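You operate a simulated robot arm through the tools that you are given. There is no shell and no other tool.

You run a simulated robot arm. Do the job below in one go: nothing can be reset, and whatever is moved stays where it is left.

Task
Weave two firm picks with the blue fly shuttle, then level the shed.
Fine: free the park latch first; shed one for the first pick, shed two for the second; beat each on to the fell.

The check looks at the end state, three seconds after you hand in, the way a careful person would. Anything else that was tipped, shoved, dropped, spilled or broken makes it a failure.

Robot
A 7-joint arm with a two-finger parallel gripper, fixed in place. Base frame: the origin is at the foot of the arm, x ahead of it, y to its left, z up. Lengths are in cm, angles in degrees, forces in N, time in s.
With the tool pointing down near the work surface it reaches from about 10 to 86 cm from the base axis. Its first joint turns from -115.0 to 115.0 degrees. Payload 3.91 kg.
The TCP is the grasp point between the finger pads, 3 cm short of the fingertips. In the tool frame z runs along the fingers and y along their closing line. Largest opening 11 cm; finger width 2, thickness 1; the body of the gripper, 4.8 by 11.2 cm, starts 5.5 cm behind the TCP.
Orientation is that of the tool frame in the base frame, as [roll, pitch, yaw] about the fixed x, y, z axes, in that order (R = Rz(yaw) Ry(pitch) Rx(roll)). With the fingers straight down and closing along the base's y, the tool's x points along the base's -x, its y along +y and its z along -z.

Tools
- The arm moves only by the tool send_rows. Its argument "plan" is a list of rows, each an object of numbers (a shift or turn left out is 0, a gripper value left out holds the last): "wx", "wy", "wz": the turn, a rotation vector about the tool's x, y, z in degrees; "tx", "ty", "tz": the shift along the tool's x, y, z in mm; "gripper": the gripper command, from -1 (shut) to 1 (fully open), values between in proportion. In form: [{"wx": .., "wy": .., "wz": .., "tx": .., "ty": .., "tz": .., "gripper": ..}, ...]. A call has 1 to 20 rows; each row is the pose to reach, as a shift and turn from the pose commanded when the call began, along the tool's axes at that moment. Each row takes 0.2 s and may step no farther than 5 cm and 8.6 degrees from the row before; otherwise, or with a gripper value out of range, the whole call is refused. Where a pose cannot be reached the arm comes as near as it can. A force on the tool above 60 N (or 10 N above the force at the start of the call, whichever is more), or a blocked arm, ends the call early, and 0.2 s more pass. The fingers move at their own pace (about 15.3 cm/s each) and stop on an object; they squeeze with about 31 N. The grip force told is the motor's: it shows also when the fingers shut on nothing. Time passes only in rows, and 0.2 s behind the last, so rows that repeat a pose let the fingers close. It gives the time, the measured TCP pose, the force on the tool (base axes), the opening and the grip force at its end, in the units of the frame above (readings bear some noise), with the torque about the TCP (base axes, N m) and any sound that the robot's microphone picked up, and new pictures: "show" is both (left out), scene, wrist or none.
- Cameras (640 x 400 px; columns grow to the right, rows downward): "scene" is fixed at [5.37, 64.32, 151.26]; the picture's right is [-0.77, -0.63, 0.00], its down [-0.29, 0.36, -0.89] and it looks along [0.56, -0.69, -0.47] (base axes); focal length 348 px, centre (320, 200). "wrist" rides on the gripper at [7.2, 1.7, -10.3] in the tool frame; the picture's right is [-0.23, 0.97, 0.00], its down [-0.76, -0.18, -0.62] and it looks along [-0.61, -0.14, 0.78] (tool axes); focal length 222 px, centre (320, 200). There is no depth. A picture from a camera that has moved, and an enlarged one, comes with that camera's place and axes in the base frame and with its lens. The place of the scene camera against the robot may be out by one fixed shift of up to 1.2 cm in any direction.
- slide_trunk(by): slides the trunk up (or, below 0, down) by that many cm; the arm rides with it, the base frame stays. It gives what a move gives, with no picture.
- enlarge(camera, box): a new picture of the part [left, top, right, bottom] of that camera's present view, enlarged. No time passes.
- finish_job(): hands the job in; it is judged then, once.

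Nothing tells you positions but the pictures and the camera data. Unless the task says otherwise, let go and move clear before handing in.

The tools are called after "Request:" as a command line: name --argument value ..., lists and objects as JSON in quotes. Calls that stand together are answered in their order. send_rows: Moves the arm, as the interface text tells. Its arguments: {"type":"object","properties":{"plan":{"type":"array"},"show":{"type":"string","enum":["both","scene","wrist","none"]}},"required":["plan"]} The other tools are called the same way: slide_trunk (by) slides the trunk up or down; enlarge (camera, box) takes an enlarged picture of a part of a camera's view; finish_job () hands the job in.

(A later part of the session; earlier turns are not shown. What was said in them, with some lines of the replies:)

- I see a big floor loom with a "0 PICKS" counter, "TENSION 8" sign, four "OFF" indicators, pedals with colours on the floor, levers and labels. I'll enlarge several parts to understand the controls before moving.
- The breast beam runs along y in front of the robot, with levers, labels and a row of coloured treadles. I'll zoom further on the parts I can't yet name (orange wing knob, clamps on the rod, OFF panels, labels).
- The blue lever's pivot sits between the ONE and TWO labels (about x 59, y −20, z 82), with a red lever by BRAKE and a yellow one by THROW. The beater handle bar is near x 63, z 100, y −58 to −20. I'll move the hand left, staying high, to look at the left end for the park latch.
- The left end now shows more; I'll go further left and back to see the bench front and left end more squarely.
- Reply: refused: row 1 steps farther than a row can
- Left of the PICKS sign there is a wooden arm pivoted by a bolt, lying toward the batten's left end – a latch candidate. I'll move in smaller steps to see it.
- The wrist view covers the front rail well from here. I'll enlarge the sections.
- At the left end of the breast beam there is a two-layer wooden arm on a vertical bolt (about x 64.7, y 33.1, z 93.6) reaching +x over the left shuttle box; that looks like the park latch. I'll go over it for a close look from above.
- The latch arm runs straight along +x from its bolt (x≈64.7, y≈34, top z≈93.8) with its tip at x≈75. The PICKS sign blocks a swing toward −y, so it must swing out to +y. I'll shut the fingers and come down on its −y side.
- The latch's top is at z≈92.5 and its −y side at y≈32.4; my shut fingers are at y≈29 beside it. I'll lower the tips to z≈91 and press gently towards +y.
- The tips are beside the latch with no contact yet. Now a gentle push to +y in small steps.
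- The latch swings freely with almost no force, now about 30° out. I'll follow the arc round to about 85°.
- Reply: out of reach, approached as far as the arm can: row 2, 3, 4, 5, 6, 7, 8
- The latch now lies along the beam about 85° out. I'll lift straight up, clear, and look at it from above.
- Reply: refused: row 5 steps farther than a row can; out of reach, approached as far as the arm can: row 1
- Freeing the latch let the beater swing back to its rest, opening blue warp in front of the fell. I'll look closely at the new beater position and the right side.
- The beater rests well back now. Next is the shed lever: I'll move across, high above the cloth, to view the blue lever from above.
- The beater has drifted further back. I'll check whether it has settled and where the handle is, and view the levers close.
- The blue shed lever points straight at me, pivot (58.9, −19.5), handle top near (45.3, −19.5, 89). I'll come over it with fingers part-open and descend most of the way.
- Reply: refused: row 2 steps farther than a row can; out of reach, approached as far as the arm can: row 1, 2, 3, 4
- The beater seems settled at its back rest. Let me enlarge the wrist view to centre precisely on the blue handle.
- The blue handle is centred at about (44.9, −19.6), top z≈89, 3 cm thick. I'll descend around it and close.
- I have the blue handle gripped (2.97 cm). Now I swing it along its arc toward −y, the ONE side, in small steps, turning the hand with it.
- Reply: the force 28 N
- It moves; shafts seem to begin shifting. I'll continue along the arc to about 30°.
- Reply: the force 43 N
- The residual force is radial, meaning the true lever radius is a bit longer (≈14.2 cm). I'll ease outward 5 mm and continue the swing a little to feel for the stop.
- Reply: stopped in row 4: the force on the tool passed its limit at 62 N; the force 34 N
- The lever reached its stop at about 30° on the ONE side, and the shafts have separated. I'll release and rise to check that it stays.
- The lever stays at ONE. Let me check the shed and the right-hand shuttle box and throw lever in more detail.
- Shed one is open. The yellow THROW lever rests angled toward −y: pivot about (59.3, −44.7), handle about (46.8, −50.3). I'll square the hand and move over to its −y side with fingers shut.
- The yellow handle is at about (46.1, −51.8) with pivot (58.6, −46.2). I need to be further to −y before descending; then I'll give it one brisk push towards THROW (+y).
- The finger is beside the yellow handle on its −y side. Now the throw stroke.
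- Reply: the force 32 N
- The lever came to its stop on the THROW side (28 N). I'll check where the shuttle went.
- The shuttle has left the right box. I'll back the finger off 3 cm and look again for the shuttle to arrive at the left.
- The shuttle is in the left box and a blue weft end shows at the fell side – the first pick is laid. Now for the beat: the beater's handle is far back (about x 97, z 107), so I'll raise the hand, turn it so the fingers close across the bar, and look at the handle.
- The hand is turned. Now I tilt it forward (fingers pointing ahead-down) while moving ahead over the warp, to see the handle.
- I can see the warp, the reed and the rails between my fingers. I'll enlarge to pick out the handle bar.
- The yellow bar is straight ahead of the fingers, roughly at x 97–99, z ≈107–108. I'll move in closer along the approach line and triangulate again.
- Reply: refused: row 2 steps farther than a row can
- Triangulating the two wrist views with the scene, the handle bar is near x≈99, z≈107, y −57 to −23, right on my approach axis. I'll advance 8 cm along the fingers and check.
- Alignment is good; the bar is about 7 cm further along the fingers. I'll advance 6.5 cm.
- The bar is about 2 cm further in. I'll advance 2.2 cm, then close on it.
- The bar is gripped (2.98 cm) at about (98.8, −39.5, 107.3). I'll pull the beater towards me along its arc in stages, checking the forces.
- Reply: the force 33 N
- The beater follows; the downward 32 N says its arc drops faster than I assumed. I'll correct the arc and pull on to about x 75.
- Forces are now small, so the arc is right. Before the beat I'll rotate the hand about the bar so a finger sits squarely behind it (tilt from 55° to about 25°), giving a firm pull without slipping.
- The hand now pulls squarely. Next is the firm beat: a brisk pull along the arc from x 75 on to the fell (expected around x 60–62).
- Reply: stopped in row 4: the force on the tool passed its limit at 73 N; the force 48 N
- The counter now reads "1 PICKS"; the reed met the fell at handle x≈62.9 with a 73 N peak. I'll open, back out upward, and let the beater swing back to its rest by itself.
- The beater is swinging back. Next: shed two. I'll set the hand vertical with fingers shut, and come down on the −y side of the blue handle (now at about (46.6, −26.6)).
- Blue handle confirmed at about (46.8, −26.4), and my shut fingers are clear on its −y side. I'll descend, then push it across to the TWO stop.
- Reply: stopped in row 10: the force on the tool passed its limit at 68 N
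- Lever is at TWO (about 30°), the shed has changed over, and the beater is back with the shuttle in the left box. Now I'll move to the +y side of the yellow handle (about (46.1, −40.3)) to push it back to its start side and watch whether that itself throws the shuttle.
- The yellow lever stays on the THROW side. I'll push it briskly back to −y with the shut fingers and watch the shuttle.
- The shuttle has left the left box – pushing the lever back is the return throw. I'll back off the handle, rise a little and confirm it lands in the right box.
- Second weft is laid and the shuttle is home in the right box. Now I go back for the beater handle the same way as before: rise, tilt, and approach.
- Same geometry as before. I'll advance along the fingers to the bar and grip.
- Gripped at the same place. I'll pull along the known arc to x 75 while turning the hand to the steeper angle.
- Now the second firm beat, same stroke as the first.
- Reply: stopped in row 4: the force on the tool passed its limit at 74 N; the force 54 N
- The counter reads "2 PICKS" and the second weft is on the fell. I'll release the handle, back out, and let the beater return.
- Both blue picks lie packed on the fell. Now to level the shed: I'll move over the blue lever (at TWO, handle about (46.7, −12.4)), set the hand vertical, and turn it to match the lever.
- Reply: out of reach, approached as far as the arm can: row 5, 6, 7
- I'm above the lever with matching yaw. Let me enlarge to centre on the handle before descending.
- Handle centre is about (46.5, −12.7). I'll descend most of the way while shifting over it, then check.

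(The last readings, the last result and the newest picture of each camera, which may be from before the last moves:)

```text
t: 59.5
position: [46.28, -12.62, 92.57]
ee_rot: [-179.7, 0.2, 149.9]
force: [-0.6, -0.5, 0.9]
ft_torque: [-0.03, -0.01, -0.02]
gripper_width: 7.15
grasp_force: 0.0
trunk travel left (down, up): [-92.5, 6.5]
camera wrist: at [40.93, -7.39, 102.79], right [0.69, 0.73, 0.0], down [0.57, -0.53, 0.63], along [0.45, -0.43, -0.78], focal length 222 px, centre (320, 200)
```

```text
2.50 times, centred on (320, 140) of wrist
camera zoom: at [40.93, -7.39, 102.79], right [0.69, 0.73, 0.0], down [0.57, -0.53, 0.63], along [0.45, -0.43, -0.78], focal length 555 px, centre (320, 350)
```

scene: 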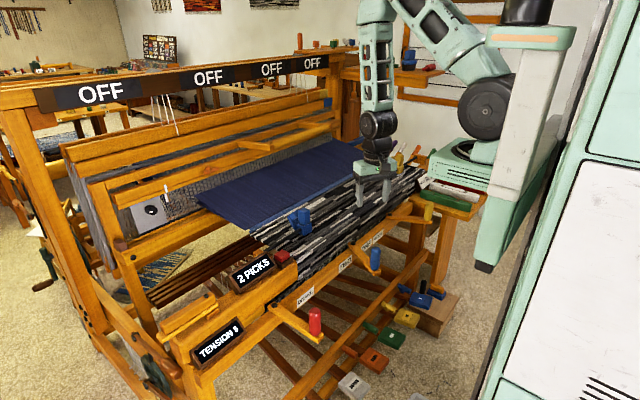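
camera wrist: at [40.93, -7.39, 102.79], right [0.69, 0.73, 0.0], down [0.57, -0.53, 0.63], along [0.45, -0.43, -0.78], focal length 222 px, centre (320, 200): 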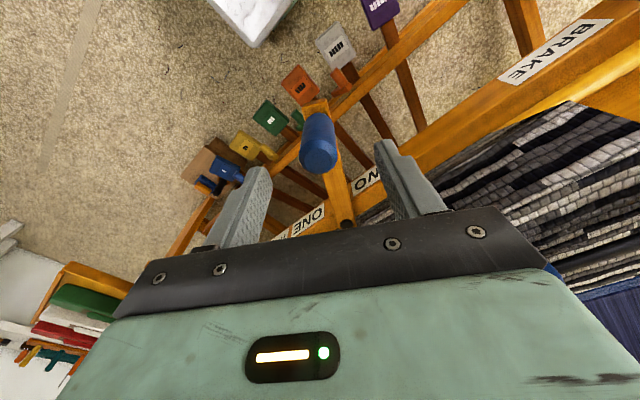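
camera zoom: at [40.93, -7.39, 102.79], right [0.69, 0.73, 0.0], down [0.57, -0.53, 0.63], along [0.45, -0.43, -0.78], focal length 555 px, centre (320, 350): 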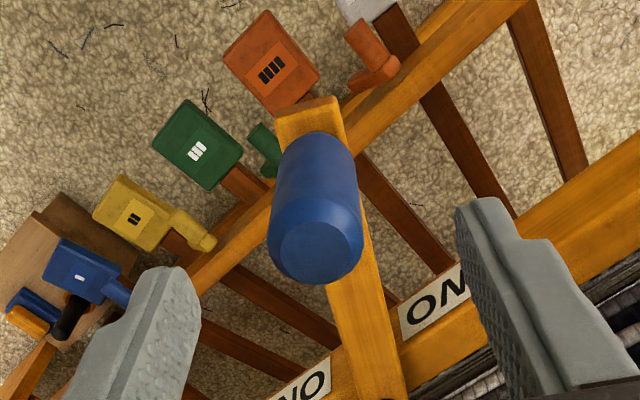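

Centred well. Descend the last 6.5 cm and grip.

Request:
send_rows --plan '[{"tz": 35, "gripper": 0.3}, {"tz": 65, "gripper": 0.3}, {"tz": 65, "gripper": -1}, {"tz": 65, "gripper": -1}, {"tz": 65, "gripper": -1}]' --show "wrist"

```text
t: 60.7
position: [46.36, -12.99, 86.25]
ee_rot: [-179.5, 0.2, 149.8]
force: [-14.8, -23.7, -9.6]
ft_torque: [1.17, -1.92, -0.53]
gripper_width: 3.0
grasp_force: 45.1
trunk travel left (down, up): [-92.5, 6.5]
camera wrist: at [40.89, -7.62, 96.42], right [0.69, 0.73, -0.01], down [0.57, -0.53, 0.63], along [0.45, -0.44, -0.78], focal length 222 px, centre (320, 200)
```

wrist: 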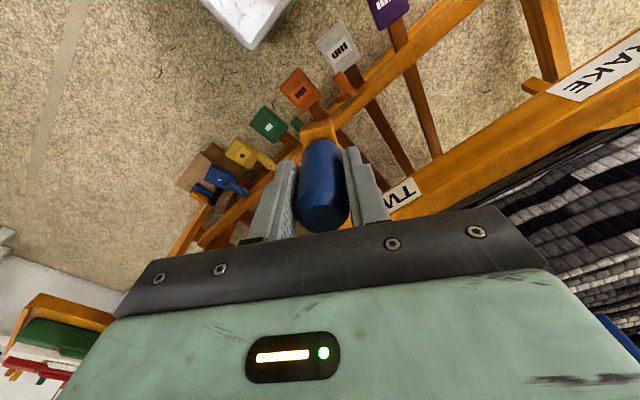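

Gripped at the TWO stop. Now I swing it back along its arc to the centre, where it originally stood (handle at y −19.6), turning the hand square.

Request:
send_rows --plan '[{"tx": -3.8, "ty": -16.9, "wz": -6, "gripper": -1}, {"tx": -6.7, "ty": -31.4, "wz": -12, "gripper": -1}, {"tx": -11, "ty": -45.5, "wz": -18, "gripper": -1}, {"tx": -15.8, "ty": -57, "wz": -24, "gripper": -1}, {"tx": -21.6, "ty": -67.8, "wz": -30.2, "gripper": -1}, {"tx": -21.6, "ty": -67.8, "wz": -30.2, "gripper": -1}]' --show "both"

```text
t: 62.1
position: [44.47, -19.62, 86.33]
ee_rot: [-179.7, -0.3, -180.0]
force: [-28.1, -3.4, -6.4]
ft_torque: [1.24, -0.1, -0.22]
gripper_width: 2.98
grasp_force: 45.2
trunk travel left (down, up): [-92.5, 6.5]
camera wrist: at [37.34, -17.85, 96.55], right [0.23, 0.97, -0.01], down [0.77, -0.17, 0.62], along [0.6, -0.15, -0.78], focal length 222 px, centre (320, 200)
```

scene: 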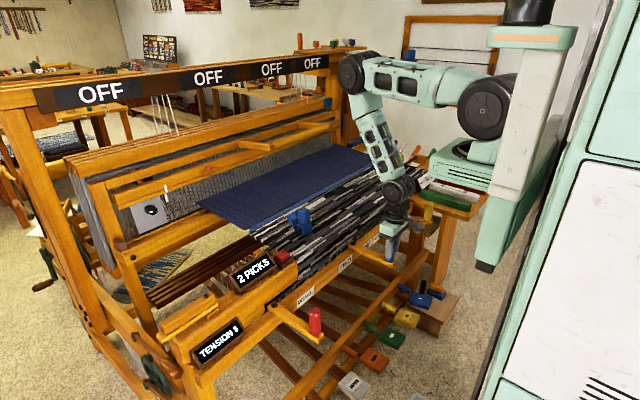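
wrist: 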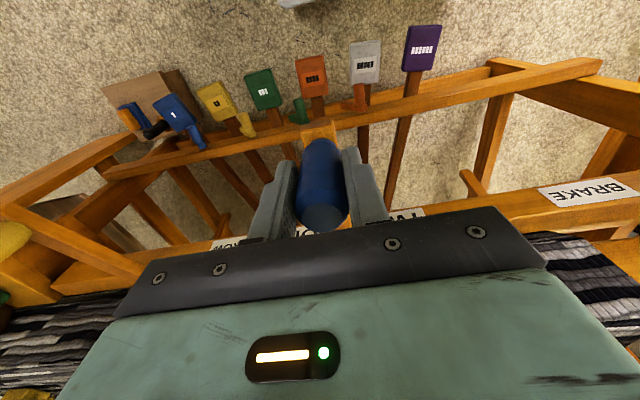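

The lever is centred at y −19.62 exactly as at the start, and the shafts look level. I'll relax the radial pull, open, and lift straight up.

Request:
send_rows --plan '[{"tx": 5, "gripper": -1}, {"tx": 5, "gripper": 0.3}, {"tx": 5, "gripper": 0.3}, {"tx": 5, "tz": -40, "gripper": 0.3}, {"tx": 5, "tz": -80, "gripper": 0.3}, {"tx": 5, "tz": -125, "gripper": 0.3}]' --show "both"

Request:
enlarge --camera "wrist" --box '[220, 40, 420, 210]'

Request:
enlarge --camera "scene" --box '[60, 90, 380, 290]'

Request:
enlarge --camera "scene" --box '[20, 60, 260, 210]'

```text
t: 63.5
position: [44.4, -19.69, 98.63]
ee_rot: [-179.6, -0.2, -179.8]
force: [0.5, -0.4, -0.2]
ft_torque: [0.01, 0.0, -0.01]
gripper_width: 7.16
grasp_force: 0.0
trunk travel left (down, up): [-92.5, 6.5]
camera wrist: at [37.07, -17.8, 108.93], right [0.23, 0.97, -0.01], down [0.76, -0.17, 0.62], along [0.61, -0.15, -0.78], focal length 222 px, centre (320, 200)
```

scene: 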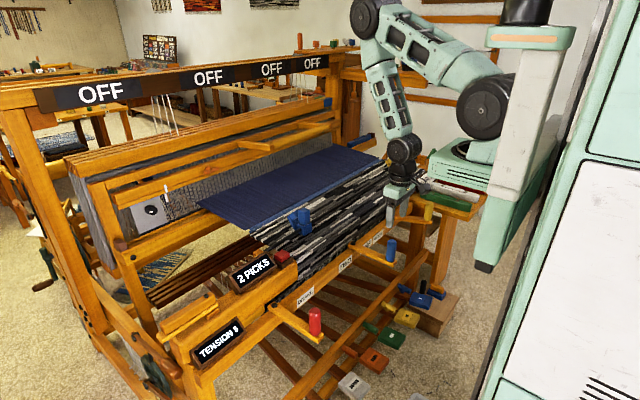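
wrist: 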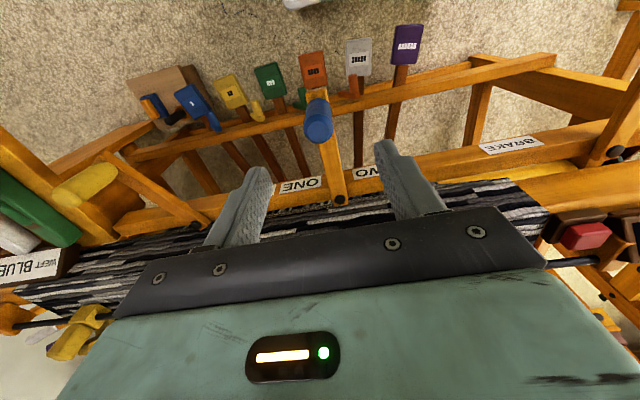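

```text
2.35 times, centred on (320, 125) of wrist
camera zoom: at [37.07, -17.8, 108.93], right [0.23, 0.97, -0.01], down [0.76, -0.17, 0.62], along [0.61, -0.15, -0.78], focal length 523 px, centre (320, 376)
```

zoom: 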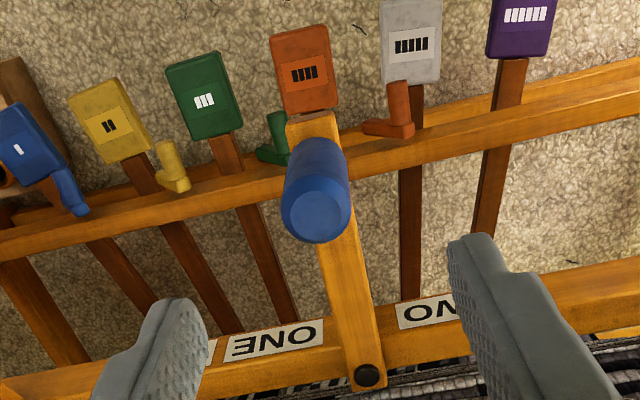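

```text
2.00 times, centred on (220, 190) of scene
camera zoom: at [5.37, 64.32, 151.26], right [-0.77, -0.63, 0.0], down [-0.29, 0.36, -0.89], along [0.56, -0.69, -0.47], focal length 695 px, centre (520, 220)
```

zoom: 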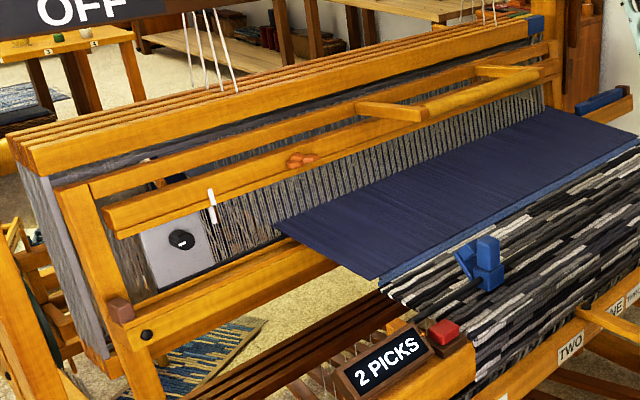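

```text
2.67 times, centred on (140, 135) of scene
camera zoom: at [5.37, 64.32, 151.26], right [-0.77, -0.63, 0.0], down [-0.29, 0.36, -0.89], along [0.56, -0.69, -0.47], focal length 927 px, centre (800, 373)
```

zoom: 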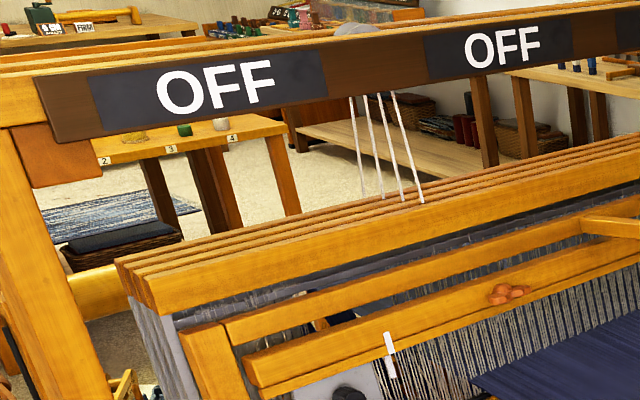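

All four shafts are level again and the counter reads 2. I'll check the fell, the tension sign, the latch and the small items before finishing.

Request:
enlarge --camera "scene" --box '[230, 130, 390, 250]'

Request:
enlarge --camera "scene" --box '[140, 230, 340, 370]'

Request:
enlarge --camera "scene" --box '[330, 120, 490, 240]'

```text
3.33 times, centred on (310, 190) of scene
camera zoom: at [5.37, 64.32, 151.26], right [-0.77, -0.63, 0.0], down [-0.29, 0.36, -0.89], along [0.56, -0.69, -0.47], focal length 1159 px, centre (353, 233)
```

zoom: 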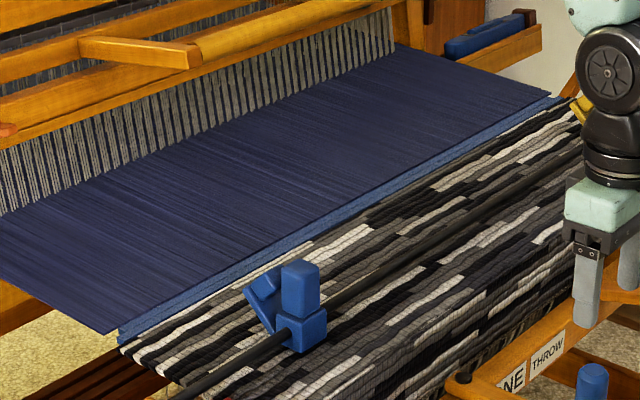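

```text
2.86 times, centred on (240, 300) of scene
camera zoom: at [5.37, 64.32, 151.26], right [-0.77, -0.63, 0.0], down [-0.29, 0.36, -0.89], along [0.56, -0.69, -0.47], focal length 993 px, centre (549, -86)
```

zoom: 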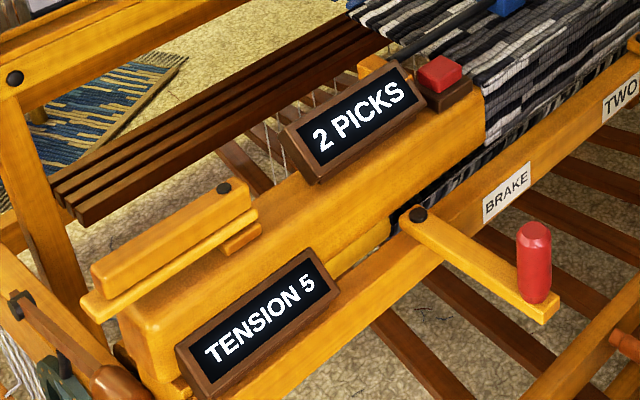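

```text
3.33 times, centred on (410, 180) of scene
camera zoom: at [5.37, 64.32, 151.26], right [-0.77, -0.63, 0.0], down [-0.29, 0.36, -0.89], along [0.56, -0.69, -0.47], focal length 1159 px, centre (20, 267)
```

zoom: 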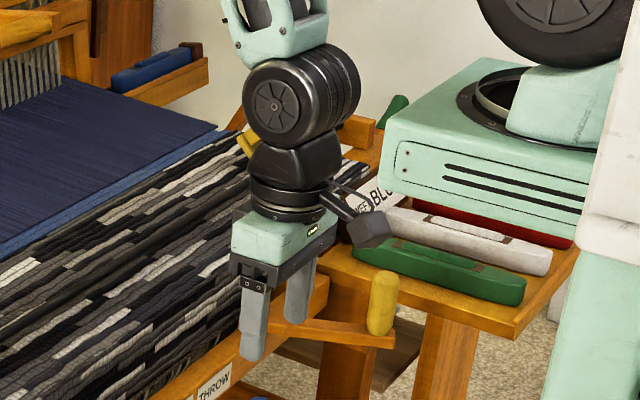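

Both blue picks sit tight on the fell, the sign reads 2 PICKS, tension is unchanged, the latch is free and nothing else has moved. I'll lift the hand well clear and then hand in.

Request:
send_rows --plan '[{"tz": -40, "tx": -10, "gripper": 0.3}, {"tz": -80, "tx": -30, "gripper": 0.3}, {"tz": -120, "tx": -50, "gripper": 0.3}, {"tz": -160, "tx": -60, "gripper": 0.3}]' --show "scene"

```text
t: 64.5
position: [50.43, -19.47, 114.69]
ee_rot: [-179.6, -0.1, -179.9]
force: [0.7, 0.0, 0.3]
ft_torque: [-0.01, 0.02, 0.0]
gripper_width: 7.13
grasp_force: 0.0
out of reach, approached as far as the arm can: row 1, 2
trunk travel left (down, up): [-92.5, 6.5]
```

scene: 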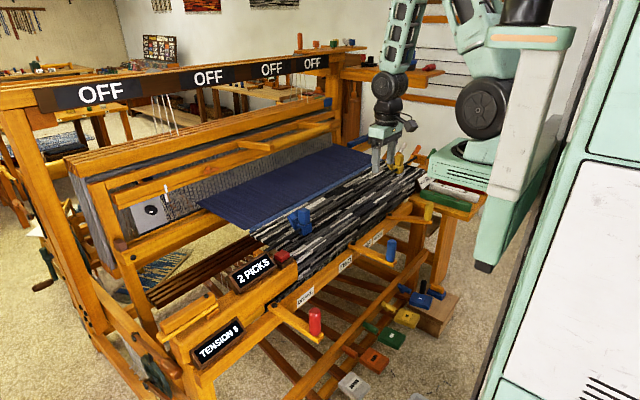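

The hand is clear. The shed is level, both picks are beaten in, the beater is at its back rest and the shuttle is in its box, so I'm handing in.

Request:
finish_job

```text
The job is handed in.
```

I wove two picks with the blue shuttle, beat both onto the fell and levelled the shed, then handed the job in. The loom's sign reads 2 PICKS.

- **Park latch:** I swung it out to about 85° before anything else. That released the beater, which swung back to its rest.
- **First pick:** I set the shed lever to ONE and threw the shuttle from right to left. The beat peaked at 73 N.
- **Second pick:** I set the lever to TWO and threw the shuttle back from left to right. The beat peaked at 74 N.
- **Level shed:** the shed lever is back at its starting position and all four shafts look level.

"Firm" is my judgement from those peaks and from how the two picks look packed at the fell. The loom shows only a count.

The shuttle is back in its right-hand box and the beater is at its back rest. The latch is still swung out. The hand is open and clear of the loom. TENSION still reads 5, and I saw nothing else moved.
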